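You operate a simulated robot arm through the tools that you are given. There is no shell and no other tool. Be economical: measure what you need, move in short steps, check, and stop when the job is done.

The job below is to be done with a simulated robot arm. You get a single attempt, and the scene is never put back.

JOB
Unlatch the big door and run it up till its lower edge is in the yellow band.
Fine: open the grey flap, switch on, hold Up; switch off and shut the flap after. Where these are worked on the way, their far stop is far enough and under half their travel is too little: grey flap.
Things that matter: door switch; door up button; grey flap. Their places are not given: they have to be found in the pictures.

Only the result counts: the job must be done as asked and must still hold three seconds after the hand-in. Knocking over, shifting, dropping, spilling or breaking anything else fails it.

ROBOT AND FRAMES
A 7-joint arm with a two-finger parallel gripper, fixed in place. Base frame: the origin is at the foot of the arm, x ahead of it, y to its left, z up. Readings come in m, rad, newtons and seconds.
With the tool pointing down near the work surface it reaches from about 0.2 to 0.72 m from the base axis. Its first joint turns from -2.007 to 2.007 rad. Payload 3.91 kg.
Tool frame: the origin (TCP) lies between the finger pads and is the grasp point; the fingertips stand 0.03 m ahead of it; z points along the fingers, y is the line along which they close. The gripper opens to 0.11 m. The fingers are 0.02 m wide and 0.01 m thick; the gripper's body (0.048 by 0.112 m) begins 0.055 m behind the TCP.
Orientation is that of the tool frame in the base frame, as a unit quaternion [w, x, y, z]. With the fingers straight down and closing along the base's y, the tool's x points along the base's -x, its y along +y and its z along -z.

CONTROLS
- The arm moves only by the tool arm_command. Its argument "increments" is a list of rows, each an object (a shift or turn left out is 0, a gripper value left out holds the last) with "slide": the shift along the tool's x, y, z in m, a list of three; "angular": the turn, a rotation vector about the tool's x, y, z in rad, a list of three; "claw": the gripper command, from -1 (shut) to 1 (fully open), values between in proportion. In form: [{"slide": [tx, ty, tz], "angular": [rx, ry, rz], "claw": claw}, ...]. A call has 1 to 10 rows; each row shifts and turns the commanded pose from where the row before left it, along the tool's axes as they then stand. A row lasts 0.2 s, in which the tool goes at most 0.05 m and 0.15 rad; a call with a longer step from one row to the next is refused whole, and so is a gripper value outside its range. Where a pose cannot be reached the arm comes as near as it can. A force on the tool above 40 N (or 10 N above the force at the start of the call, whichever is more), or a blocked arm, ends the call early, and 0.2 s more pass. Each finger travels about 0.108 m/s and halts on what it meets, pressing with about 41 N; the grip force reading is that of the motor and also rises with nothing between the fingers. The clock runs only during rows and for 0.2 s after the last one: add rows that do not move to give the fingers time. The reply holds the time, the measured pose of the TCP, the force on the tool along the base axes, the opening and the grip force, in the units named above and with some noise, with the torque about the TCP (base axes, N m) and any sound that the robot's microphone picked up.
- Cameras (640 x 400 px; columns grow to the right, rows downward): "scene" is fixed at [0.2094, -0.5058, 1.8319]; the picture's right is [0.58, -0.81, 0.00], its down [-0.77, -0.56, -0.30] and it looks along [0.25, 0.18, -0.95] (base axes); focal length 340 px, centre (320, 200). "wrist" rides on the gripper at [0.072, 0.017, -0.103] in the tool frame; the picture's right is [-0.23, 0.97, 0.00], its down [-0.76, -0.18, -0.62] and it looks along [-0.61, -0.14, 0.78] (tool axes); focal length 222 px, centre (320, 200).
- get_image(camera): a new picture of that camera. It takes no simulated time.
- lift_body(by): slides the trunk up (or, below 0, down) by that many m; the arm rides with it, the base frame stays. It gives what a move gives, with no picture.
- point_at(camera, pixels): for up to 12 pixels [column, row] of the newest picture of that camera ("zoom" is the newest enlarged one), the place [x, y, z] in the base frame of the surface seen there, good to about 0.003 m, but the place of the scene camera against the robot may be out by one fixed shift of up to 0.025 m in any direction. It takes no simulated time.
- inspect(camera, box): a new picture of the part [left, top, right, bottom] of that camera's present view, enlarged. It takes no simulated time.
- close_job(): hands the job in; it is judged then, once.

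Go step by step. Measure first, check grasps and placings, and put right what went wrong. The budget is 80 turns and 34 pictures, counting those below and the enlarged ones. Unless the task says otherwise, let go and move clear before handing in, and close with one line.

The tools are called after "Emit:" as name(argument=value, ...) on one line, values as JSON. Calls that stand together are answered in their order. arm_command: Moves the arm, as the interface text tells. Its arguments: {"type":"object","properties":{"increments":{"type":"array","items":{"type":"object","properties":{"slide":{"type":"array","items":{"type":"number"}},"angular":{"type":"array","items":{"type":"number"}},"claw":{"type":"number"}}}}},"required":["increments"]} The other tools are called the same way: lift_body (by) slides the trunk up or down; get_image (camera) takes a picture; point_at (camera, pixels) gives the place of the surface under pixels of a picture; inspect (camera, box) takes an enlarged picture of a part of a camera's view; close_job () hands the job in.

At the start:

```text
time_s: 0.0
tool_pos: [0.3976, -0.3708, 1.4945]
tool_rot: [0.0, 0.0, 1.0, 0.001]
ft_force: [-0.2, -0.1, 0.6]
ft_torque: [-0.03, 0.0, 0.01]
grip_width: 0.1101
grip_force: 0.0
trunk travel left (down, up): [-0.925, 0.065]
```

scene: 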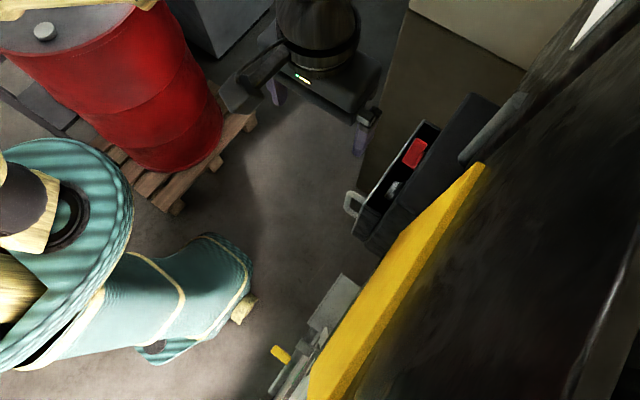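
wrist: 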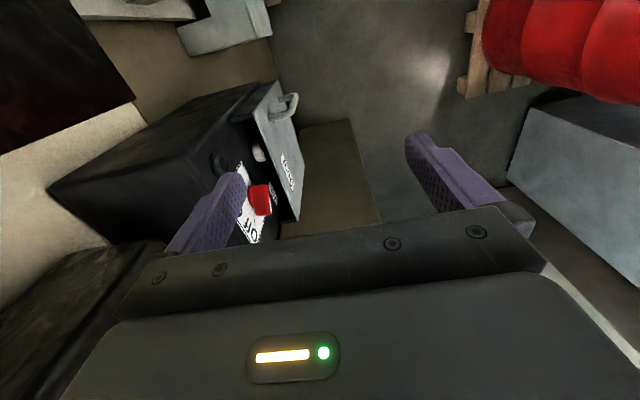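

The wrist view shows a dark box with a grey flap (around 275,150), a red button (260,200) and a lettered panel. I'll enlarge both views.

Emit:
inspect(camera="wrist", box=[180, 70, 340, 270])

Emit:
inspect(camera="scene", box=[330, 80, 490, 260])

Emit:
inspect(camera="scene", box=[240, 240, 400, 400])

```text
2.00 times, centred on (260, 170) of wrist
```

zoom: 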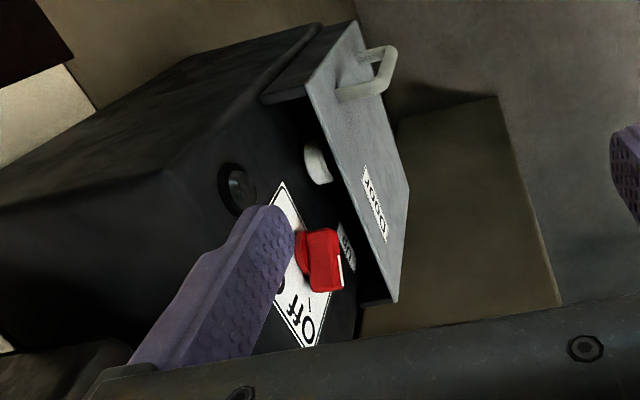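

```text
2.22 times, centred on (410, 170) of scene
```

zoom: 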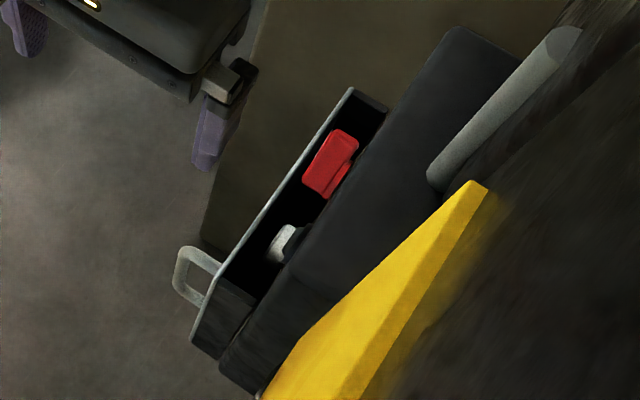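

```text
2.50 times, centred on (320, 320) of scene
```

zoom: 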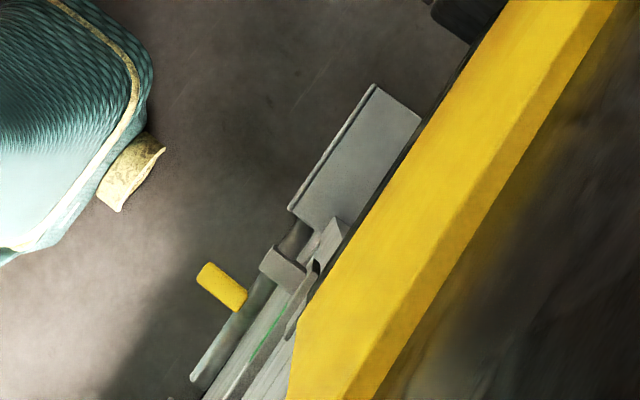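

The flap's box sits at scene (400,180) and a bolt with a yellow handle at (281,354), probably the door latch. I'll measure points on all of these.

Emit:
get_image(camera="scene")

Emit:
get_image(camera="wrist")

Emit:
point_at(camera="scene", pixels=[[418, 122], [415, 150], [392, 189], [353, 203], [378, 250], [440, 160], [281, 354], [345, 290], [330, 315], [305, 350], [400, 260], [480, 168]])

Emit:
point_at(camera="wrist", pixels=[[262, 200], [259, 152], [252, 110], [268, 85], [300, 150], [296, 218], [290, 103], [248, 225], [218, 160], [230, 100], [160, 150], [215, 50]])

Emit:
point_at(camera="zoom", pixels=[[205, 270], [240, 300], [280, 265], [235, 320], [200, 380], [330, 240], [315, 265], [290, 320], [260, 340], [375, 90], [415, 120], [295, 210]])

```text
28 pictures are left
```

scene: 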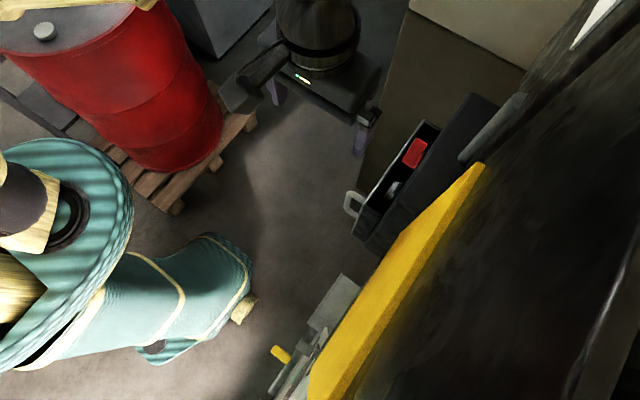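

```text
27 pictures are left
```

wrist: 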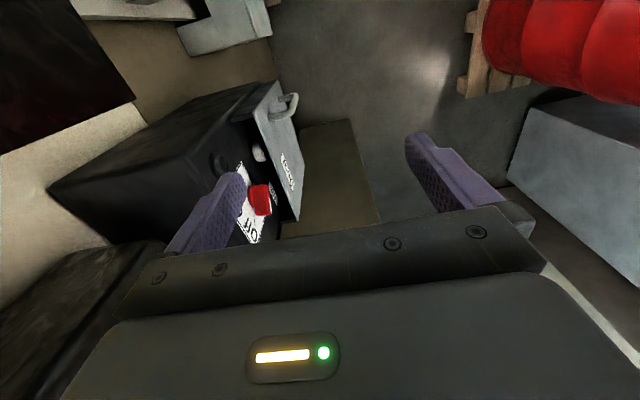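

```text
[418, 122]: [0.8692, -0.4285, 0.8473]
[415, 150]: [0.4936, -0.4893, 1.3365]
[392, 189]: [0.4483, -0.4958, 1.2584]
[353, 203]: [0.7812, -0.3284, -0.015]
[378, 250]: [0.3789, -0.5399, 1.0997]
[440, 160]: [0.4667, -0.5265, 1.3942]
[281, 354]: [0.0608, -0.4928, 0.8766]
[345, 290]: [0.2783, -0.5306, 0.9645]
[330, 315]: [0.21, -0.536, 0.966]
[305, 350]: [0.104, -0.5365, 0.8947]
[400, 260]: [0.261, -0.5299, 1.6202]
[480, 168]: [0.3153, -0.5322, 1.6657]
```

```text
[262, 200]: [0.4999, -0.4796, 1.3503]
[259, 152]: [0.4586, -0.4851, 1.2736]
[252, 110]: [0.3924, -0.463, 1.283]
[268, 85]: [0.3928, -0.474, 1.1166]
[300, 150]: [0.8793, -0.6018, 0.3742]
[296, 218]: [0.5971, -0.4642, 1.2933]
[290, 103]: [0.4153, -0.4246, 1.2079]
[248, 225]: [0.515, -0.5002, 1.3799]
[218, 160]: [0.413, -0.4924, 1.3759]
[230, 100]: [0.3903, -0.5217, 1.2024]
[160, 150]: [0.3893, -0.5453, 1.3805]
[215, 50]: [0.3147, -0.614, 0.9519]
```

```text
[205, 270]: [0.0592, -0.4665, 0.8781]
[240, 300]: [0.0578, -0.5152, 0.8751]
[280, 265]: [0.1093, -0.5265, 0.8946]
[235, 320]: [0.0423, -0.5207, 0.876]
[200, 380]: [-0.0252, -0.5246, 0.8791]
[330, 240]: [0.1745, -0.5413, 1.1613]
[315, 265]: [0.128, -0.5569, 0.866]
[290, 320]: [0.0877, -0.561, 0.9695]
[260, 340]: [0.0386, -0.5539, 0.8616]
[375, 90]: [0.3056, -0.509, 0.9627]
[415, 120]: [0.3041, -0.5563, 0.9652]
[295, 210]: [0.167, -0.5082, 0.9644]
```

The control box faces +y at y≈-0.49 and the bolt is at x≈0.06, z≈0.88. I'll back off and turn the tool to face the wall (-y) for a proper look.

Emit:
arm_command(increments=[{"slide": [0, 0.05, 0]}, {"slide": [0, 0.05, 0]}, {"slide": [0, 0.05, 0]}, {"slide": [0, 0.04, 0]}, {"angular": [0.15, 0, 0]}, {"angular": [0.15, 0, 0]}, {"angular": [0.15, 0, 0]}, {"angular": [0.15, 0, 0]}, {"angular": [0.15, 0, 0]}, {"angular": [0.15, 0, 0]}])

Emit:
arm_command(increments=[{"angular": [0.15, 0, 0]}, {"angular": [0.15, 0, 0]}, {"angular": [0.15, 0, 0]}, {"angular": [0.15, 0, 0]}, {"angular": [0.0708, 0, 0]}, {}])

Emit:
get_image(camera="wrist")

```text
time_s: 2.2
tool_pos: [0.3983, -0.1802, 1.4947]
tool_rot: [0.001, 0.0, 0.9, -0.436]
ft_force: [-0.2, 0.4, 0.5]
ft_torque: [-0.01, 0.0, -0.03]
grip_width: 0.1101
grip_force: 0.0
trunk travel left (down, up): [-0.925, 0.065]
```

```text
time_s: 3.6
tool_pos: [0.3979, -0.1825, 1.4938]
tool_rot: [0.0, 0.0, -0.707, 0.707]
ft_force: [0.0, 0.5, 0.5]
ft_torque: [0.01, 0.0, 0.0]
grip_width: 0.1102
grip_force: 0.1
trunk travel left (down, up): [-0.925, 0.065]
```

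```text
26 pictures are left
```

wrist: 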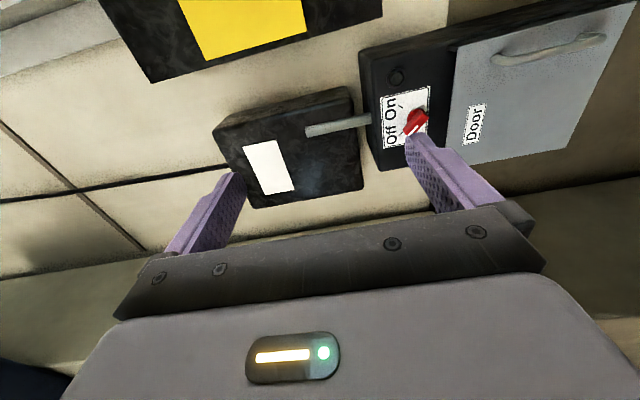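

The wrist view now shows the red Off/On switch at (417,122), the "Door" flap with handle at (550,50), and a yellow band on dark strip at (240,25). I'll roll the tool so the picture is upright and drop a bit to see wide.

Emit:
point_at(camera="wrist", pixels=[[240, 25], [150, 60], [330, 20], [265, 165], [310, 130], [365, 120], [417, 122], [395, 75], [500, 60], [595, 42], [550, 52], [470, 125]])

Emit:
arm_command(increments=[{"angular": [0, 0, -0.15]}, {"angular": [0, 0, -0.15]}, {"angular": [0, 0, -0.15]}, {"angular": [0, 0, -0.15]}, {"angular": [0, 0, -0.15]}, {"angular": [0, 0, -0.15]}, {"angular": [0, 0, -0.15]}, {"angular": [0, 0, -0.15]}, {"angular": [0, 0, -0.15]}, {"angular": [0, 0, -0.15]}])

Emit:
arm_command(increments=[{"angular": [0, 0, -0.0708]}, {}])

Emit:
get_image(camera="wrist")

```text
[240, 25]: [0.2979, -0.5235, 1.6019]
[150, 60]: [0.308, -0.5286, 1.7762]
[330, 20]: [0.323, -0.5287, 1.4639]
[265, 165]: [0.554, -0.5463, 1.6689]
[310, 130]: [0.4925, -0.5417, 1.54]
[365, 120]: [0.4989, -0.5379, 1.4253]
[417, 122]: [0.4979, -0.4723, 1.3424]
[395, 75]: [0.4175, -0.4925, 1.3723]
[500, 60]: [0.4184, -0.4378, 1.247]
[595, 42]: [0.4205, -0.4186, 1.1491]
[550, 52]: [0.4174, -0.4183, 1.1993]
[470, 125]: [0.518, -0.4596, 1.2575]
```

```text
time_s: 5.8
tool_pos: [0.3975, -0.1808, 1.4948]
tool_rot: [-0.483, -0.483, 0.517, -0.516]
ft_force: [-0.2, 0.2, 0.1]
ft_torque: [-0.01, 0.0, 0.0]
grip_width: 0.1101
grip_force: 0.1
trunk travel left (down, up): [-0.925, 0.065]
```

```text
time_s: 6.4
tool_pos: [0.3976, -0.1806, 1.4942]
tool_rot: [0.5, 0.5, -0.5, 0.5]
ft_force: [0.5, -0.6, 0.2]
ft_torque: [0.02, 0.01, 0.0]
grip_width: 0.1097
grip_force: 0.1
trunk travel left (down, up): [-0.925, 0.065]
```

```text
25 pictures are left
```

wrist: 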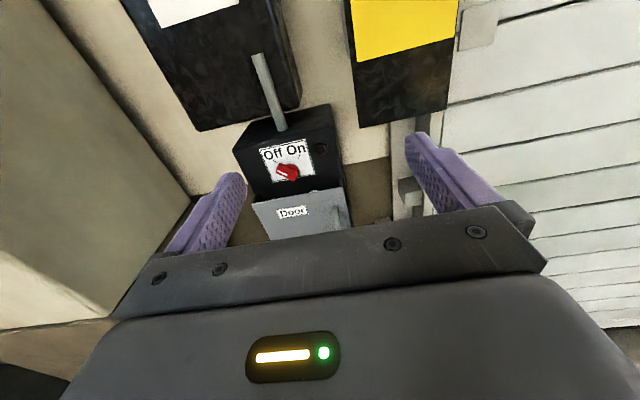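

Now upright: the roller door is on the right (550,150), yellow band at (405,20) on the post beside it. I'll measure the band and door slats, then lower the trunk and look at the bolt.

Emit:
point_at(camera="wrist", pixels=[[400, 57], [450, 40], [353, 5], [455, 5], [400, 90], [550, 130], [600, 310], [560, 260], [405, 185], [400, 140], [288, 172], [320, 150]])

Emit:
lift_body(by=-0.45)

Emit:
get_image(camera="wrist")

```text
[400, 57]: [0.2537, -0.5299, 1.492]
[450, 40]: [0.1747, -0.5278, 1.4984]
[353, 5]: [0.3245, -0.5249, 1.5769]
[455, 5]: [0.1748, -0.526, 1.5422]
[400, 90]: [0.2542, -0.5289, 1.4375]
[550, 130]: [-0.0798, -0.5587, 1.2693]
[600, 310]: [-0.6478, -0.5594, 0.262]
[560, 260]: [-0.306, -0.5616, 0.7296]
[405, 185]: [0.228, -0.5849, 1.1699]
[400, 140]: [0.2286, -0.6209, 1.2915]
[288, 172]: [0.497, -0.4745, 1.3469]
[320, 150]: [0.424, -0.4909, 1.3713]
```

```text
refused: -0.45 is not a number from -0.4 to 0.4
```

```text
24 pictures are left
```

wrist: 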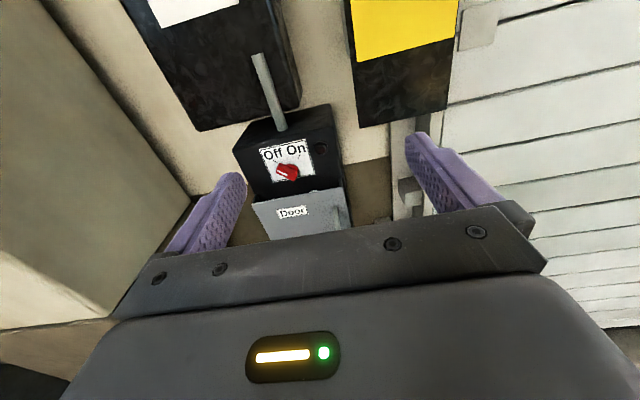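

Lift refused beyond 0.4; I'll lower by 0.4.

Emit:
lift_body(by=-0.4)

Emit:
get_image(camera="wrist")

```text
time_s: 10.2
tool_pos: [0.3967, -0.1817, 1.0937]
tool_rot: [-0.499, -0.5, 0.501, -0.5]
ft_force: [-0.2, 0.3, -0.2]
ft_torque: [0.02, 0.01, 0.0]
grip_width: 0.1101
grip_force: 0.0
trunk travel left (down, up): [-0.525, 0.465]
```

```text
23 pictures are left
```

wrist: 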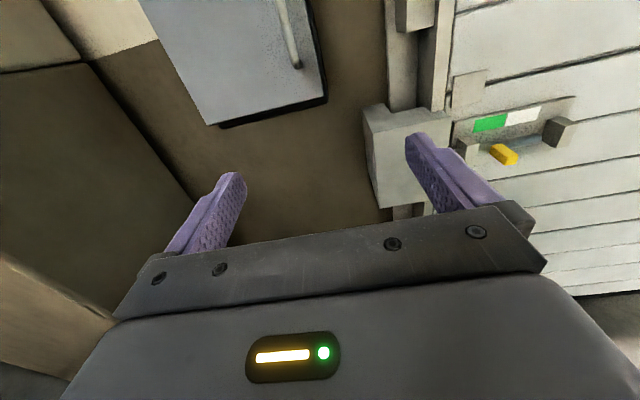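

The bolt with yellow handle (503,154) lies on the door, keep box at (400,150). Inspecting and measuring it.

Emit:
inspect(camera="wrist", box=[360, 60, 600, 210])

Emit:
point_at(camera="wrist", pixels=[[503, 154], [510, 162], [495, 148], [488, 124], [522, 116], [465, 150], [558, 132], [530, 145], [478, 157], [540, 105], [295, 40], [590, 296]])

```text
2.67 times, centred on (480, 135) of wrist
```

zoom: 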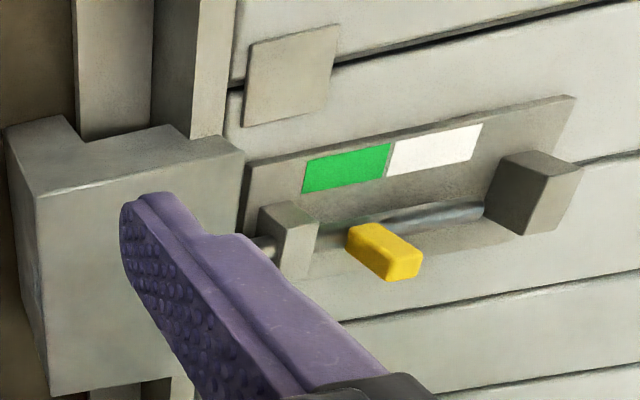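

```text
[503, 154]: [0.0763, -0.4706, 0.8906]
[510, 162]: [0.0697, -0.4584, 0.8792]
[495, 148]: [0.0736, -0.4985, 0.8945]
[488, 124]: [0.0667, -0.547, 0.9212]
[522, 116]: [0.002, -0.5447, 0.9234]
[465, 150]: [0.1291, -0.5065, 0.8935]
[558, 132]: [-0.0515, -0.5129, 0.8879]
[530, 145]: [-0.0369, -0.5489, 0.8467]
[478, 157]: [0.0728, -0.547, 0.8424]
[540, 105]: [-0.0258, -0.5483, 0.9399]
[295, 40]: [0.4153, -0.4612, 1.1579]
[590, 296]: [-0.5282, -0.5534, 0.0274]
```

The bolt handle (centre ≈ x 0.07, z 0.88, tip y −0.458) is at the keep side, so it must slide toward −x. I'll lower and move in front of it.

Emit:
lift_body(by=-0.213)

Emit:
arm_command(increments=[{"slide": [0, 0.05, 0], "claw": 1}, {"slide": [0, 0.05, 0]}, {"slide": [0, 0.05, 0]}, {"slide": [0, 0.05, 0]}, {"slide": [0, 0.05, 0]}, {"slide": [0, 0.05, 0]}, {"slide": [0, 0.027, 0], "claw": 0.3}, {"slide": [0, 0, 0.05]}, {"slide": [0, 0, 0.05]}, {"slide": [0, 0, 0.05]}])

Emit:
get_image(camera="wrist")

```text
time_s: 12.5
tool_pos: [0.3976, -0.1796, 0.8822]
tool_rot: [-0.499, -0.5, 0.501, -0.5]
ft_force: [-0.3, 0.0, 0.1]
ft_torque: [0.02, -0.02, 0.02]
grip_width: 0.1099
grip_force: 0.1
trunk travel left (down, up): [-0.312, 0.678]
```

```text
time_s: 14.7
tool_pos: [0.2431, -0.3267, 0.9345]
tool_rot: [0.501, 0.5, -0.501, 0.498]
ft_force: [0.5, -0.6, -0.2]
ft_torque: [0.0, -0.03, 0.03]
grip_width: 0.0715
grip_force: 0.1
out of reach, approached as far as the arm can: row 3, 4, 5, 6, 7, 8
trunk travel left (down, up): [-0.312, 0.678]
```

```text
21 pictures are left
```

wrist: 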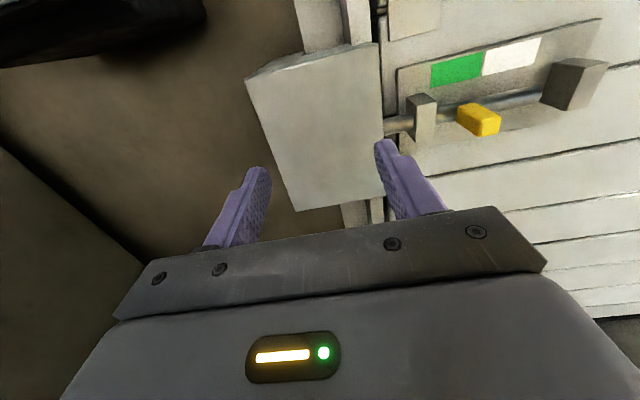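

The bolt clearly enters the keep at (393,125), so it is latched. The path was out of reach close to the column; I'll move toward the wall first.

Emit:
arm_command(increments=[{"slide": [0, 0, 0.04]}, {"slide": [0, 0, 0.03]}, {"slide": [0, 0, 0]}])

```text
time_s: 15.5
tool_pos: [0.2428, -0.3922, 0.9404]
tool_rot: [-0.5, -0.499, 0.501, -0.5]
ft_force: [-0.3, -0.2, -0.7]
ft_torque: [-0.01, 0.01, -0.02]
grip_width: 0.0716
grip_force: 0.1
trunk travel left (down, up): [-0.312, 0.678]
```

Commands start from the measured pose. Now I slide toward −x and down.

Emit:
arm_command(increments=[{"slide": [0, 0.04, 0]}, {"slide": [-0.015, 0.04, 0]}, {"slide": [-0.015, 0.04, 0]}, {"slide": [-0.015, 0.03, 0]}, {"slide": [-0.013, 0.02, 0]}, {}])

Emit:
get_image(camera="wrist")

```text
time_s: 16.9
tool_pos: [0.0839, -0.4223, 0.9004]
tool_rot: [0.502, 0.51, -0.499, 0.488]
ft_force: [0.0, -0.1, -0.3]
ft_torque: [0.04, -0.02, 0.0]
grip_width: 0.0716
grip_force: 0.0
out of reach, approached as far as the arm can: row 3, 4, 5
trunk travel left (down, up): [-0.312, 0.678]
```

```text
20 pictures are left
```

wrist: 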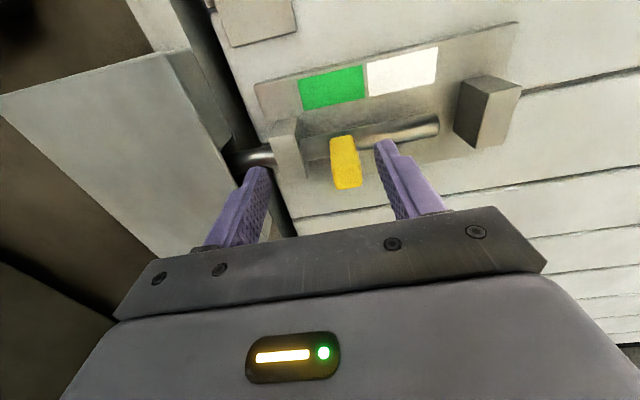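

Almost in front of the handle (345,160), but at the reach edge. I'll pitch the tool down about 0.6 rad to gain room, and measure the handle.

Emit:
point_at(camera="wrist", pixels=[[343, 145], [346, 168], [348, 184], [335, 150], [357, 150], [285, 140], [420, 130], [475, 115], [255, 158], [490, 95]])

Emit:
arm_command(increments=[{"angular": [0, -0.15, 0]}, {"angular": [0, -0.15, 0]}, {"angular": [0, -0.15, 0]}, {"angular": [0, -0.15, 0]}, {}])

```text
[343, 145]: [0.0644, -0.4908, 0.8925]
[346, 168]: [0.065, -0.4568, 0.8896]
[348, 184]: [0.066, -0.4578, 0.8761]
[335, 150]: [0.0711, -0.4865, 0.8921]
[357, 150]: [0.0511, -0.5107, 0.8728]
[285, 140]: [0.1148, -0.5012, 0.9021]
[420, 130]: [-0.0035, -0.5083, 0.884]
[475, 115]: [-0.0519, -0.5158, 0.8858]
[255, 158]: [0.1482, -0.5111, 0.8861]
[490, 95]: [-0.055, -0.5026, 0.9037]
```

```text
time_s: 18.1
tool_pos: [0.0682, -0.42, 0.9083]
tool_rot: [-0.334, -0.618, 0.633, -0.325]
ft_force: [0.9, 0.0, 0.2]
ft_torque: [0.0, -0.04, 0.0]
grip_width: 0.0718
grip_force: 0.2
trunk travel left (down, up): [-0.312, 0.678]
```

Tool is pitched and at x 0.068; handle centre ≈(0.064, −0.475, 0.882). Advancing onto it and closing.

Emit:
arm_command(increments=[{"slide": [0.01, 0.003, 0.02]}, {"slide": [0, 0, 0.02]}, {"slide": [0, 0, 0.018]}, {}, {"claw": -1}, {}, {}])

```text
time_s: 19.7
tool_pos: [0.0677, -0.4717, 0.885]
tool_rot: [-0.333, -0.621, 0.63, -0.326]
ft_force: [-16.3, -3.4, -1.9]
ft_torque: [-0.35, -0.32, 1.48]
grip_width: 0.0225
grip_force: 45.5
trunk travel left (down, up): [-0.312, 0.678]
stopped in row 7: the force on the tool passed its limit at 41 N (the readings are from after the stop); the commanded pose is now the measured one
```

The handle is gripped (width 0.0225). Pulling toward −x in small steps.

Emit:
arm_command(increments=[{"slide": [0, 0.006, 0]}, {"slide": [0, 0.01, 0]}, {"slide": [0, 0.01, 0]}, {"slide": [0, 0.01, 0]}, {"slide": [0, 0.01, 0]}, {"slide": [0, 0.01, 0]}, {"slide": [0, 0.01, 0]}])

Emit:
get_image(camera="wrist")

```text
time_s: 21.3
tool_pos: [0.0102, -0.4719, 0.8834]
tool_rot: [0.337, 0.627, -0.626, 0.317]
ft_force: [1.3, 1.4, 12.1]
ft_torque: [-1.38, -1.09, 1.26]
grip_width: 0.0223
grip_force: 45.3
trunk travel left (down, up): [-0.312, 0.678]
```

```text
19 pictures are left
```

wrist: 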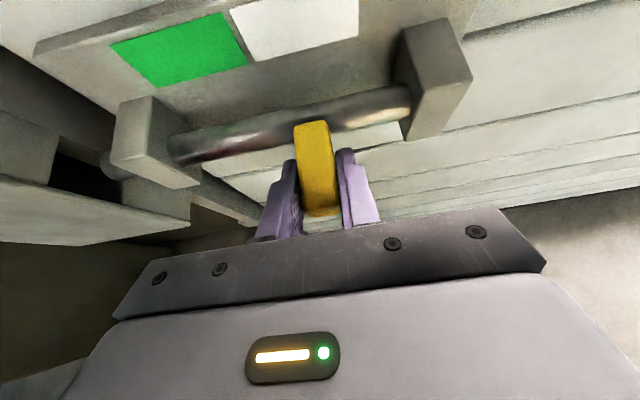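

The bolt end has nearly withdrawn to the left bracket (105,165). Continue until it stops.

Emit:
arm_command(increments=[{"slide": [0, 0.006, 0]}, {"slide": [0, 0.006, 0]}, {"slide": [0, 0.006, 0]}, {"slide": [0, 0.006, 0]}, {"slide": [0, 0.006, 0]}])

```text
time_s: 22.2
tool_pos: [0.0066, -0.4737, 0.8812]
tool_rot: [0.351, 0.642, -0.613, 0.298]
ft_force: [5.1, 25.4, 21.8]
ft_torque: [-0.26, -1.0, -0.3]
grip_width: 0.0233
grip_force: 44.2
trunk travel left (down, up): [-0.312, 0.678]
stopped in row 4: the force on the tool passed its limit at 41 N (the readings are from after the stop); the commanded pose is now the measured one
```

It stopped hard at x≈0.007, 0.061 m of travel, matching the white mark. Release, back off, check.

Emit:
arm_command(increments=[{"claw": 0.3}, {}, {}, {"slide": [0, 0, -0.03]}, {"slide": [0, 0, -0.04]}, {}])

Emit:
get_image(camera="wrist")

```text
time_s: 23.6
tool_pos: [0.0178, -0.4267, 0.902]
tool_rot: [0.345, 0.658, -0.613, 0.268]
ft_force: [-0.3, -0.4, 0.1]
ft_torque: [0.04, 0.01, 0.0]
grip_width: 0.0715
grip_force: 0.0
trunk travel left (down, up): [-0.312, 0.678]
```

```text
18 pictures are left
```

wrist: 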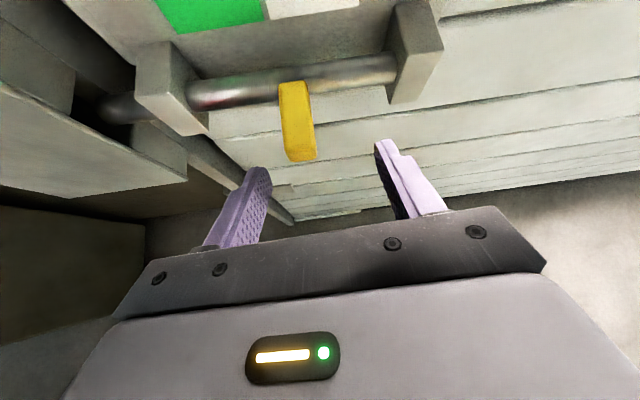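

The handle is at (297,120) but the bolt tip (110,105) still protrudes left of the bracket. Measuring.

Emit:
point_at(camera="wrist", pixels=[[295, 95], [299, 140], [302, 156], [125, 108], [105, 110], [60, 105], [160, 90], [380, 68], [410, 40], [210, 15], [310, 5]])

Emit:
inspect(camera="wrist", box=[20, 20, 260, 170])

```text
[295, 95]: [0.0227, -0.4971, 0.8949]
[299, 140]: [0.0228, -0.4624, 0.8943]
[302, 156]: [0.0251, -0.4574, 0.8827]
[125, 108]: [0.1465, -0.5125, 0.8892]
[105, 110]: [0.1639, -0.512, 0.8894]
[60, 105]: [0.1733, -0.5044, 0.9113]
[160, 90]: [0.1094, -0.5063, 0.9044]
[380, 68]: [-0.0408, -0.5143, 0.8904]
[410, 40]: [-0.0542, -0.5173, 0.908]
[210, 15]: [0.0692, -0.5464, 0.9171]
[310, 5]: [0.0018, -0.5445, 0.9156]
```

```text
2.67 times, centred on (140, 95) of wrist
```

zoom: 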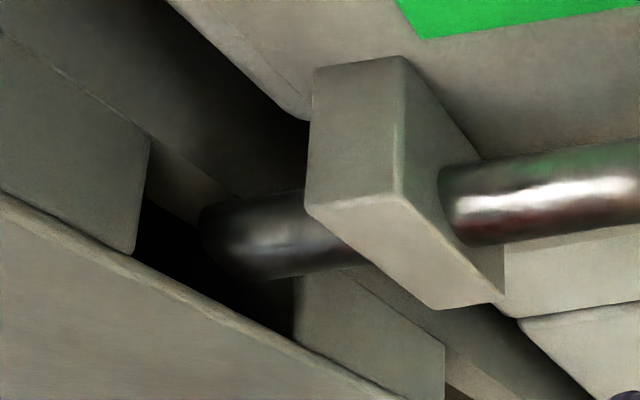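

The handle sits at x≈0.024 and the bolt tip only just clears the keep; it needs to go further. I'll pitch the tool more downward (better reach), straighten it, and regrip.

Emit:
arm_command(increments=[{"angular": [0.07, 0, 0.106]}, {"angular": [0, -0.15, 0]}, {"angular": [0, -0.15, 0]}, {"angular": [0, -0.12, 0]}, {}])

```text
time_s: 24.8
tool_pos: [0.0205, -0.4239, 0.9113]
tool_rot: [-0.188, -0.685, 0.686, -0.16]
ft_force: [0.6, -0.2, -1.2]
ft_torque: [0.01, -0.02, -0.04]
grip_width: 0.0714
grip_force: 0.0
trunk travel left (down, up): [-0.312, 0.678]
```

Straddle and grip the handle again.

Emit:
arm_command(increments=[{"slide": [0.015, -0.004, 0.02]}, {"slide": [0.018, 0, 0.026]}, {}, {"claw": -1}, {}, {}])

Emit:
arm_command(increments=[{"slide": [0, 0.006, 0]}, {"slide": [0, 0.006, 0]}, {"slide": [0, 0.006, 0]}, {"slide": [0, 0.006, 0]}, {"slide": [0, 0.006, 0]}])

Emit:
get_image(camera="wrist")

```text
time_s: 25.7
tool_pos: [0.036, -0.4672, 0.9136]
tool_rot: [0.224, 0.685, -0.674, 0.162]
ft_force: [0.2, 0.5, 0.4]
ft_torque: [-0.21, -0.29, 0.1]
grip_width: 0.0222
grip_force: 26.3
trunk travel left (down, up): [-0.312, 0.678]
stopped in row 4: the arm was blocked; the commanded pose is now the measured one
```

```text
time_s: 27.1
tool_pos: [0.0298, -0.463, 0.9288]
tool_rot: [0.271, 0.692, -0.657, 0.125]
ft_force: [0.5, 1.1, -0.6]
ft_torque: [-0.03, -0.01, -0.03]
grip_width: 0.0001
grip_force: 38.2
trunk travel left (down, up): [-0.312, 0.678]
stopped in row 5: the arm was blocked; the commanded pose is now the measured one
```

```text
16 pictures are left
```

wrist: 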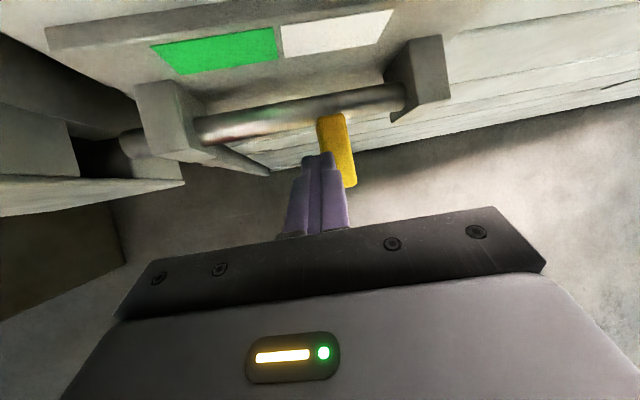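

The arm reports blocked, and the grip slipped off. I'll look at the arm's configuration from the scene camera.

Emit:
get_image(camera="scene")

```text
15 pictures are left
```

scene: 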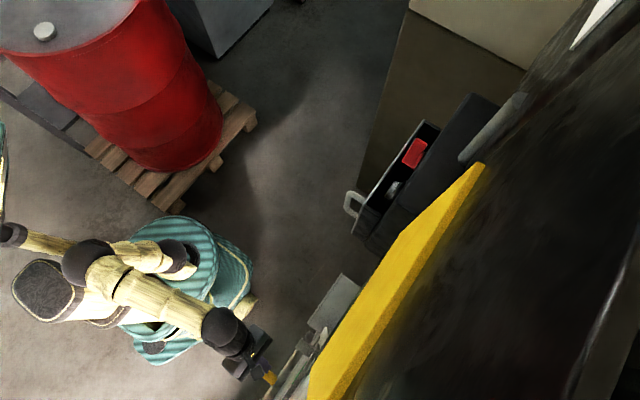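

The arm is folded tight near its column. I'll measure link heights to decide how to shift the trunk.

Emit:
point_at(camera="scene", pixels=[[85, 260], [15, 235], [175, 255], [160, 295], [225, 330], [45, 290], [225, 260], [260, 345], [245, 375]])

```text
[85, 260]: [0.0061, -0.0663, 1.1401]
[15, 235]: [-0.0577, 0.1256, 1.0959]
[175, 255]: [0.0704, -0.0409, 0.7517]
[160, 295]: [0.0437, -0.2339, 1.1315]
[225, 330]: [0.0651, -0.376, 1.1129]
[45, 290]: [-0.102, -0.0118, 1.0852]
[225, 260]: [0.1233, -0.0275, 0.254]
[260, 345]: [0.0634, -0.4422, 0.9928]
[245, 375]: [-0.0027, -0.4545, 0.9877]
```

Wrist roll is near its limit in this branch. I'll retract and return to the original straight-down orientation (tool x = −x), which is comfortable here, then push the handle sideways with closed fingers.

Emit:
arm_command(increments=[{"slide": [0, 0, -0.05], "claw": -1}, {"slide": [0, 0, -0.04]}, {"angular": [-0.0236, -0.0512, 0.1307]}, {"angular": [-0.0236, -0.0512, 0.1307]}, {"angular": [-0.0236, -0.0512, 0.1307]}, {"angular": [-0.0236, -0.0512, 0.1307]}, {"angular": [-0.0236, -0.0512, 0.1307]}, {"angular": [-0.0236, -0.0512, 0.1307]}, {"angular": [-0.0236, -0.0512, 0.1307]}, {"angular": [-0.0236, -0.0512, 0.1307]}])

Emit:
arm_command(increments=[{"angular": [-0.0236, -0.0512, 0.1307]}, {"angular": [-0.0236, -0.0512, 0.1307]}, {"angular": [-0.0236, -0.0512, 0.1307]}, {"angular": [-0.0236, -0.0512, 0.1307]}, {}])

```text
time_s: 29.3
tool_pos: [0.0457, -0.4142, 1.004]
tool_rot: [-0.1, -0.257, 0.96, -0.047]
ft_force: [0.4, -0.8, -0.1]
ft_torque: [-0.04, 0.01, 0.01]
grip_width: 0.0
grip_force: 37.5
trunk travel left (down, up): [-0.312, 0.678]
```

```text
time_s: 30.5
tool_pos: [0.047, -0.4144, 1.0037]
tool_rot: [0.002, 0.001, 1.0, 0.001]
ft_force: [-0.6, 0.1, 0.7]
ft_torque: [0.01, 0.01, 0.03]
grip_width: 0.0003
grip_force: 37.4
trunk travel left (down, up): [-0.312, 0.678]
```

Straight down now. Descending beside the handle on its +x side.

Emit:
arm_command(increments=[{"slide": [-0.02, -0.03, 0.02]}, {"slide": [0, -0.024, 0.03]}, {"slide": [0, 0, 0.03]}, {"slide": [0, 0, 0.029]}, {}])

Emit:
arm_command(increments=[{"slide": [0.015, 0, 0]}, {"slide": [0.01, 0, 0]}, {"slide": [0.01, 0, 0]}, {"slide": [0.008, 0, 0]}, {"slide": [0.008, 0, 0]}, {"slide": [0.008, 0, 0]}, {"slide": [0.008, 0, 0]}, {"slide": [0.008, 0, 0]}])

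Emit:
get_image(camera="wrist")

```text
time_s: 31.7
tool_pos: [0.0653, -0.4684, 0.8925]
tool_rot: [0.002, 0.001, 1.0, 0.0]
ft_force: [-0.4, -1.0, 0.0]
ft_torque: [0.01, 0.02, -0.05]
grip_width: 0.0
grip_force: 38.0
trunk travel left (down, up): [-0.312, 0.678]
```

```text
time_s: 33.0
tool_pos: [0.0283, -0.47, 0.8935]
tool_rot: [0.009, -0.008, 1.0, 0.0]
ft_force: [14.8, 2.7, 1.8]
ft_torque: [0.19, -0.04, -0.1]
grip_width: 0.0
grip_force: 37.4
trunk travel left (down, up): [-0.312, 0.678]
stopped in row 6: the force on the tool passed its limit at 45 N (the readings are from after the stop); the commanded pose is now the measured one
```

```text
14 pictures are left
```

wrist: 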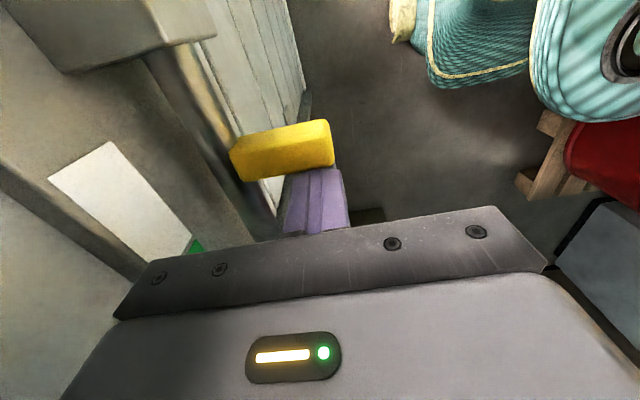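

Force rose with fingers pushing the handle; measuring where the handle is now.

Emit:
point_at(camera="wrist", pixels=[[280, 155], [320, 130], [325, 155], [260, 140], [300, 125], [110, 40], [190, 20], [100, 170]])

```text
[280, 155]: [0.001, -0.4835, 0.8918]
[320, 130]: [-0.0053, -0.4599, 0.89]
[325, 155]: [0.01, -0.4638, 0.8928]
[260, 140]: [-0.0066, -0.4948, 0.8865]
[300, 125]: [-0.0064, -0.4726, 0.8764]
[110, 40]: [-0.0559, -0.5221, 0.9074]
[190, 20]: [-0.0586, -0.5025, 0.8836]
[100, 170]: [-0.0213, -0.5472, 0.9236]
```

The handle centre is at x≈0.003, right under the white mark: fully drawn. Back off and verify it stays.

Emit:
arm_command(increments=[{"slide": [-0.02, 0, 0]}, {"slide": [0, 0.02, -0.04]}, {"slide": [0, 0.04, -0.04]}, {"slide": [-0.05, 0.02, 0]}, {"slide": [-0.05, 0, 0]}, {}])

Emit:
inspect(camera="scene", box=[240, 300, 340, 400])

Emit:
point_at(camera="zoom", pixels=[[160, 290], [200, 330], [240, 300], [205, 380], [330, 220], [400, 180]])

```text
refused: row 3 steps farther than a row can; nothing moved
```

```text
4.00 times, centred on (290, 350) of scene
```

zoom: 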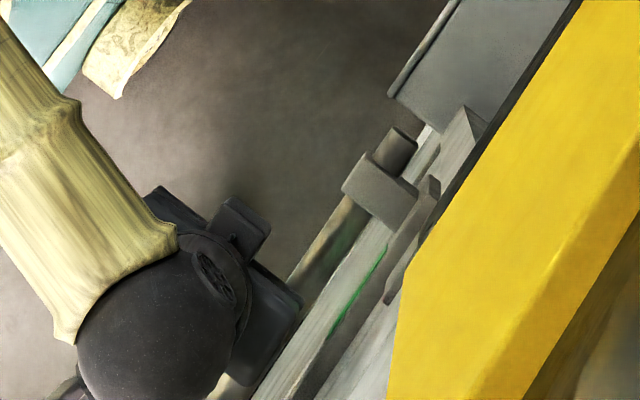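

```text
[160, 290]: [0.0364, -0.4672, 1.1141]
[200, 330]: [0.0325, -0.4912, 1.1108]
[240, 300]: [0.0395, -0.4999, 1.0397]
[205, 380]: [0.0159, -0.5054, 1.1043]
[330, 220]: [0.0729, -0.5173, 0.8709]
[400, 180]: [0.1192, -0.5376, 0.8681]
```

The bolt tip is now clear of the keep. Row too long; redo the retreat in smaller steps and head to x≈0.35.

Emit:
arm_command(increments=[{"slide": [-0.02, 0, 0]}, {"slide": [0, 0.01, -0.04]}, {"slide": [0, 0.03, -0.035]}, {"slide": [-0.035, 0.03, 0]}, {"slide": [-0.045, 0.02, 0]}, {"slide": [-0.045, 0.02, 0]}, {"slide": [-0.045, 0.02, 0]}, {"slide": [-0.045, 0.02, 0]}, {"slide": [-0.045, 0.02, 0], "claw": 0.2}, {"slide": [-0.04, 0.02, 0]}])

Emit:
lift_body(by=0.235)

Emit:
arm_command(increments=[{"angular": [0.15, 0, 0]}, {"angular": [0.15, 0, 0]}, {"angular": [0.15, 0, 0]}, {"angular": [0.15, 0, 0]}, {"angular": [0.15, 0, 0]}, {"angular": [0.15, 0, 0]}, {"angular": [0.15, 0, 0]}, {"angular": [0.15, 0, 0]}, {"angular": [0.15, 0, 0]}, {"angular": [0.15, 0, 0]}])

Emit:
arm_command(increments=[{"angular": [0.0708, 0, -0.1]}, {"angular": [0, 0, -0.15]}, {"angular": [0, 0, -0.15]}, {"angular": [0, 0, -0.15]}, {"angular": [0, 0, -0.15]}, {"angular": [0, 0, -0.15]}, {"angular": [0, 0, -0.15]}, {"angular": [0, 0, -0.15]}, {"angular": [0, 0, -0.15]}, {"angular": [0, 0, -0.15]}])

Emit:
arm_command(increments=[{"angular": [0, 0, -0.1208]}, {}])

Emit:
get_image(camera="wrist")

```text
time_s: 35.1
tool_pos: [0.3422, -0.2768, 0.9735]
tool_rot: [0.007, -0.005, 1.0, 0.0]
ft_force: [0.3, -0.3, 0.7]
ft_torque: [-0.01, -0.03, -0.03]
grip_width: 0.066
grip_force: 0.1
trunk travel left (down, up): [-0.312, 0.678]
```

```text
time_s: 37.6
tool_pos: [0.3415, -0.2766, 1.2082]
tool_rot: [0.006, -0.006, 1.0, 0.0]
ft_force: [-0.2, 0.4, 0.1]
ft_torque: [-0.04, -0.02, 0.0]
grip_width: 0.0659
grip_force: 0.0
trunk travel left (down, up): [-0.547, 0.443]
```

```text
time_s: 39.8
tool_pos: [0.341, -0.2786, 1.2089]
tool_rot: [0.01, 0.001, 0.731, -0.682]
ft_force: [0.2, 0.6, 0.3]
ft_torque: [-0.02, 0.0, -0.01]
grip_width: 0.0661
grip_force: 0.0
trunk travel left (down, up): [-0.547, 0.443]
```

```text
time_s: 42.0
tool_pos: [0.3412, -0.2778, 1.2091]
tool_rot: [0.461, 0.47, -0.528, 0.536]
ft_force: [0.3, 0.0, -0.7]
ft_torque: [0.03, 0.02, 0.03]
grip_width: 0.0661
grip_force: 0.1
trunk travel left (down, up): [-0.547, 0.443]
```

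```text
time_s: 42.6
tool_pos: [0.3417, -0.2776, 1.2084]
tool_rot: [0.492, 0.501, -0.5, 0.508]
ft_force: [0.1, -0.9, -0.4]
ft_torque: [-0.03, 0.0, -0.03]
grip_width: 0.0661
grip_force: 0.1
trunk travel left (down, up): [-0.547, 0.443]
```

```text
12 pictures are left
```

wrist: 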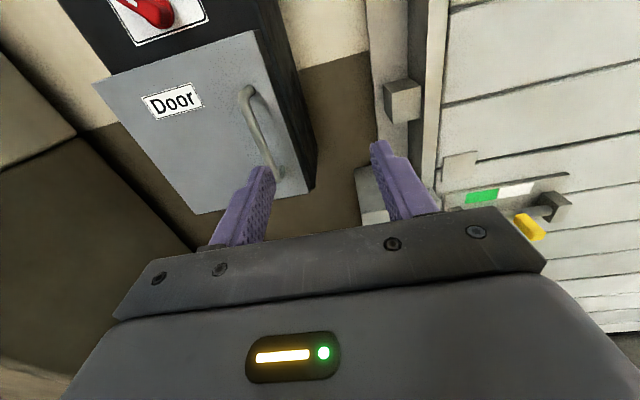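

The bolt handle is still under the white mark. The flap's vertical bar runs (245,95)–(275,175); measuring it and the flap's corners.

Emit:
point_at(camera="wrist", pixels=[[248, 100], [257, 125], [266, 150], [245, 92], [280, 172], [98, 85], [255, 35], [200, 212], [305, 190], [150, 8], [170, 150]])

```text
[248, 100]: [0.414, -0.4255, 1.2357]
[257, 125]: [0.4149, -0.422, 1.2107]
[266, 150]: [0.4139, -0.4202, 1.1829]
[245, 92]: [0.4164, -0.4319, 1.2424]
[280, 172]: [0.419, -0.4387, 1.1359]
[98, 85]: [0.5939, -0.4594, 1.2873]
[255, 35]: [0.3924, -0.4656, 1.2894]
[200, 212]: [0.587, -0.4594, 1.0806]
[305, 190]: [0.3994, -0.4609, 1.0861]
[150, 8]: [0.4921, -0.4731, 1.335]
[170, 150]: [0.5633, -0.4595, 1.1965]
```

Bar centre ≈(0.415, −0.426, 1.195). Approach and grip.

Emit:
arm_command(increments=[{"slide": [-0.013, -0.04, 0]}, {"slide": [0, -0.034, 0.01]}, {"slide": [0, 0, 0.045]}, {"slide": [0, 0, 0.045]}, {"slide": [0, 0, 0.025]}, {"slide": [0, 0, 0.017]}, {}, {"claw": -1}, {}, {}])

```text
time_s: 44.8
tool_pos: [0.4216, -0.4172, 1.1946]
tool_rot: [0.492, 0.501, -0.499, 0.508]
ft_force: [11.6, -4.4, 6.9]
ft_torque: [0.11, 0.62, 0.11]
grip_width: 0.0114
grip_force: 44.9
trunk travel left (down, up): [-0.547, 0.443]
```

Bar gripped (0.0114). Swinging the flap open along an arc about its hinge at x≈0.595.

Emit:
arm_command(increments=[{"slide": [0, -0.005, -0.0174], "angular": [-0.1, 0, 0]}, {"slide": [0, -0.005, -0.0174], "angular": [-0.1, 0, 0]}, {"slide": [0, -0.005, -0.0174], "angular": [-0.1, 0, 0]}, {"slide": [0, -0.005, -0.0174], "angular": [-0.1, 0, 0]}, {"slide": [0, -0.005, -0.0174], "angular": [-0.1, 0, 0]}, {"slide": [0, -0.005, -0.0174], "angular": [-0.1, 0, 0]}, {"slide": [0, -0.005, -0.0174], "angular": [-0.1, 0, 0]}])

Emit:
get_image(camera="wrist")

```text
time_s: 45.5
tool_pos: [0.4414, -0.3804, 1.1962]
tool_rot: [-0.541, -0.45, 0.546, -0.454]
ft_force: [21.1, -12.0, 0.7]
ft_torque: [0.45, 0.3, 0.32]
grip_width: 0.0115
grip_force: 44.9
trunk travel left (down, up): [-0.547, 0.443]
stopped in row 3: the force on the tool passed its limit at 44 N (the readings are from after the stop); the commanded pose is now the measured one
```

```text
11 pictures are left
```

wrist: 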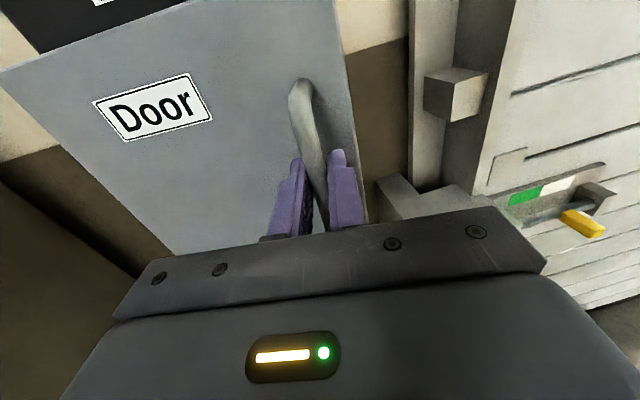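

The call stopped on force (+x, −y on the tool), so my arc's radius is off. Measuring the flap plane now.

Emit:
point_at(camera="wrist", pixels=[[70, 110], [170, 110], [250, 80], [330, 30], [362, 180], [170, 240], [10, 65], [300, 95], [312, 140], [220, 5]])

```text
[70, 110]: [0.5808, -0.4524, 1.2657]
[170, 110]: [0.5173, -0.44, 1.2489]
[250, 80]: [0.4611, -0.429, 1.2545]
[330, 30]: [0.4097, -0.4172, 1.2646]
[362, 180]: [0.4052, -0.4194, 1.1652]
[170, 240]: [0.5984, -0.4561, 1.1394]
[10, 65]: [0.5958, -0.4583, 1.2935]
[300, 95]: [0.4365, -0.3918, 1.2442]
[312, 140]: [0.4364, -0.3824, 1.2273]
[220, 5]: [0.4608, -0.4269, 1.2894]
```

Flap is open ~0.22 rad with hinge ≈(0.598, −0.459), so the arc works; just stress from the grip. I'll relax the radius slightly and continue.

Emit:
arm_command(increments=[{"claw": -0.6}, {"slide": [0, -0.004, 0]}, {"claw": -1}, {}, {"slide": [0, -0.0057, -0.0167], "angular": [-0.1, 0, 0]}, {"slide": [0, -0.0057, -0.0167], "angular": [-0.1, 0, 0]}, {"slide": [0, -0.0057, -0.0167], "angular": [-0.1, 0, 0]}, {"slide": [0, -0.0057, -0.0167], "angular": [-0.1, 0, 0]}, {"slide": [0, -0.0057, -0.0167], "angular": [-0.1, 0, 0]}])

```text
time_s: 46.9
tool_pos: [0.4602, -0.356, 1.1988]
tool_rot: [-0.576, -0.402, 0.58, -0.412]
ft_force: [14.6, -11.0, 2.9]
ft_torque: [-0.19, 0.73, 0.38]
grip_width: 0.0116
grip_force: 45.5
trunk travel left (down, up): [-0.547, 0.443]
stopped in row 6: the force on the tool passed its limit at 43 N (the readings are from after the stop); the commanded pose is now the measured one
```

Still a radially inward force; I'll add more inward motion per step.

Emit:
arm_command(increments=[{"claw": -0.6}, {"slide": [0, -0.004, 0]}, {"claw": -1}, {}, {"slide": [0, -0.008, -0.0155], "angular": [-0.1, 0, 0]}, {"slide": [0, -0.008, -0.0155], "angular": [-0.1, 0, 0]}, {"slide": [0, -0.008, -0.0155], "angular": [-0.1, 0, 0]}, {"slide": [0, -0.008, -0.0155], "angular": [-0.1, 0, 0]}, {"slide": [0, -0.008, -0.0155], "angular": [-0.1, 0, 0]}])

```text
time_s: 48.9
tool_pos: [0.5323, -0.3069, 1.2012]
tool_rot: [-0.661, -0.243, 0.664, -0.251]
ft_force: [-8.0, 15.5, -2.6]
ft_torque: [-0.08, 0.92, -0.07]
grip_width: 0.0116
grip_force: 44.9
trunk travel left (down, up): [-0.547, 0.443]
stopped in row 9: the force on the tool passed its limit at 42 N (the readings are from after the stop); the commanded pose is now the measured one
```

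Now ~49° open, force slightly outward. Continue with the original arc.

Emit:
arm_command(increments=[{"claw": -0.6}, {"slide": [0, 0.003, 0]}, {"claw": -1}, {}, {"slide": [0, -0.0065, -0.0162], "angular": [-0.1, 0, 0]}, {"slide": [0, -0.0065, -0.0162], "angular": [-0.1, 0, 0]}, {"slide": [0, -0.0065, -0.0162], "angular": [-0.1, 0, 0]}, {"slide": [0, -0.0065, -0.0162], "angular": [-0.1, 0, 0]}, {"slide": [0, -0.0065, -0.0162], "angular": [-0.1, 0, 0]}])

Emit:
get_image(camera="scene")

```text
time_s: 50.3
tool_pos: [0.5292, -0.3092, 1.1945]
tool_rot: [0.669, 0.233, -0.662, 0.244]
ft_force: [-1.0, 1.9, 7.9]
ft_torque: [-0.04, 0.8, 0.08]
grip_width: 0.0115
grip_force: 45.1
out of reach, approached as far as the arm can: row 5, 6
trunk travel left (down, up): [-0.547, 0.443]
stopped in row 6: the force on the tool passed its limit at 70 N (the readings are from after the stop); the commanded pose is now the measured one
```

```text
10 pictures are left
```

scene: 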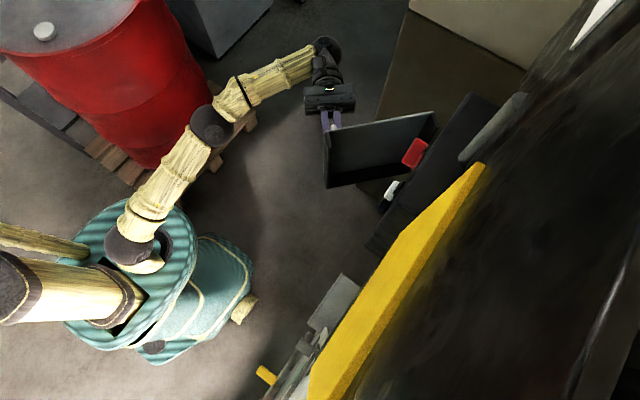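

The arm ran out of reach at ~50–55° open. I'll release, rise above the flap, turn tool down, then push the flap on from the inside with closed fingers as a post.

Emit:
arm_command(increments=[{"claw": 0.0}, {}, {}])

Emit:
lift_body(by=0.17)

Emit:
arm_command(increments=[{"angular": [-0.046, -0.126, 0.0439]}, {"angular": [-0.046, -0.126, 0.0439]}, {"angular": [-0.046, -0.126, 0.0439]}, {"angular": [-0.046, -0.126, 0.0439]}, {"angular": [-0.046, -0.126, 0.0439]}, {"angular": [-0.046, -0.126, 0.0439]}, {"angular": [-0.046, -0.126, 0.0439]}, {"angular": [-0.046, -0.126, 0.0439]}, {"angular": [-0.046, -0.126, 0.0439]}, {"angular": [-0.046, -0.126, 0.0439], "claw": -1}])

Emit:
arm_command(increments=[{"angular": [-0.046, -0.126, 0.0439]}, {"angular": [-0.046, -0.126, 0.0439]}, {"slide": [0.04, 0, 0]}, {"slide": [0.04, 0, 0]}, {}])

Emit:
get_image(camera="wrist")

```text
time_s: 51.1
tool_pos: [0.5292, -0.3111, 1.1926]
tool_rot: [0.669, 0.234, -0.662, 0.243]
ft_force: [0.4, 0.3, 0.0]
ft_torque: [0.03, 0.04, 0.01]
grip_width: 0.055
grip_force: 0.1
trunk travel left (down, up): [-0.547, 0.443]
```

```text
time_s: 53.0
tool_pos: [0.5296, -0.3096, 1.3622]
tool_rot: [0.669, 0.233, -0.663, 0.241]
ft_force: [-0.3, 0.2, -0.4]
ft_torque: [0.0, 0.0, 0.01]
grip_width: 0.0551
grip_force: 0.0
trunk travel left (down, up): [-0.717, 0.273]
```

```text
time_s: 55.2
tool_pos: [0.4875, -0.2496, 1.3683]
tool_rot: [-0.471, -0.179, 0.843, -0.19]
ft_force: [-0.7, -1.4, 0.0]
ft_torque: [-0.01, -0.01, 0.0]
grip_width: 0.0002
grip_force: 29.7
out of reach, approached as far as the arm can: row 1, 2, 3, 4, 5, 6, 7, 8, 9, 10
trunk travel left (down, up): [-0.717, 0.273]
```

```text
time_s: 56.5
tool_pos: [0.4645, -0.2547, 1.4045]
tool_rot: [-0.47, -0.179, 0.843, -0.191]
ft_force: [0.1, 0.1, -0.2]
ft_torque: [0.0, 0.01, -0.01]
grip_width: 0.0
grip_force: 37.7
out of reach, approached as far as the arm can: row 1, 2, 4
trunk travel left (down, up): [-0.717, 0.273]
```

```text
9 pictures are left
```

wrist: 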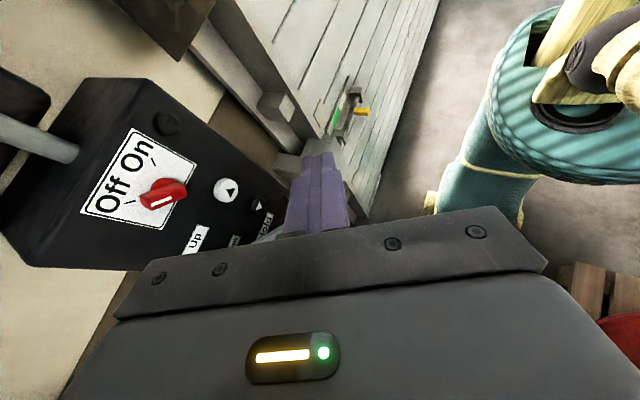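

A fine view: Up (▲) button at (228,190), knob at (165,193). The wrist is at a limit for this height; raise the trunk and lower the arm relative to it before turning down.

Emit:
point_at(camera="wrist", pixels=[[228, 190], [235, 180], [258, 205], [150, 203], [178, 190], [185, 195], [165, 192], [195, 240], [100, 110], [170, 122]])

Emit:
inspect(camera="wrist", box=[80, 110, 300, 250])

Emit:
lift_body(by=0.15)

Emit:
arm_command(increments=[{"slide": [-0.031, 0.013, 0.031]}, {"slide": [-0.031, 0.013, 0.031]}, {"slide": [-0.031, 0.013, 0.031]}, {"angular": [-0.0504, -0.124, 0.0472]}, {"angular": [-0.0504, -0.124, 0.0472]}, {"angular": [-0.0504, -0.124, 0.0472]}, {"angular": [-0.0504, -0.124, 0.0472]}, {"angular": [-0.0504, -0.124, 0.0472]}, {"angular": [-0.0504, -0.124, 0.0472]}, {"angular": [-0.0504, -0.124, 0.0472]}])

```text
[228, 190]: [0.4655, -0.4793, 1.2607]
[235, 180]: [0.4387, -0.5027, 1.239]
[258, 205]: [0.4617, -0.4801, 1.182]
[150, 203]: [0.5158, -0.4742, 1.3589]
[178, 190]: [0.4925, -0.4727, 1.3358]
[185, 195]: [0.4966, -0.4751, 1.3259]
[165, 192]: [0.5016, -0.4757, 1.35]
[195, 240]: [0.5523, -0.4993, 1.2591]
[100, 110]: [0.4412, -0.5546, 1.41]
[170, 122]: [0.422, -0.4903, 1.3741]
```

```text
2.86 times, centred on (190, 180) of wrist
```

zoom: 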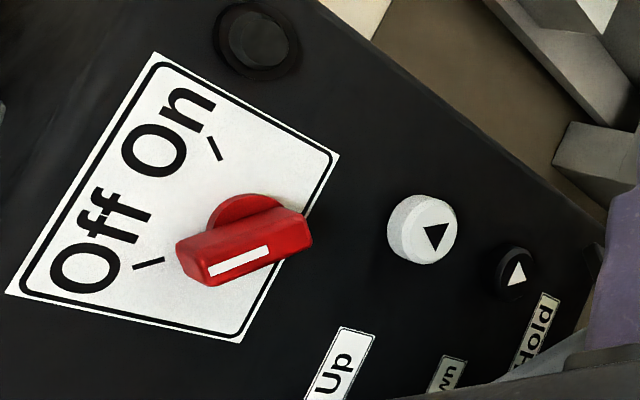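

```text
time_s: 58.2
tool_pos: [0.4652, -0.2541, 1.5535]
tool_rot: [-0.471, -0.18, 0.842, -0.192]
ft_force: [0.5, -0.4, -0.2]
ft_torque: [-0.01, -0.01, -0.01]
grip_width: 0.0
grip_force: 37.7
trunk travel left (down, up): [-0.867, 0.123]
```

```text
time_s: 60.4
tool_pos: [0.4243, -0.255, 1.4227]
tool_rot: [-0.062, -0.025, 0.997, -0.027]
ft_force: [-0.8, -0.3, -0.5]
ft_torque: [0.02, -0.01, -0.01]
grip_width: 0.0
grip_force: 38.1
trunk travel left (down, up): [-0.867, 0.123]
```

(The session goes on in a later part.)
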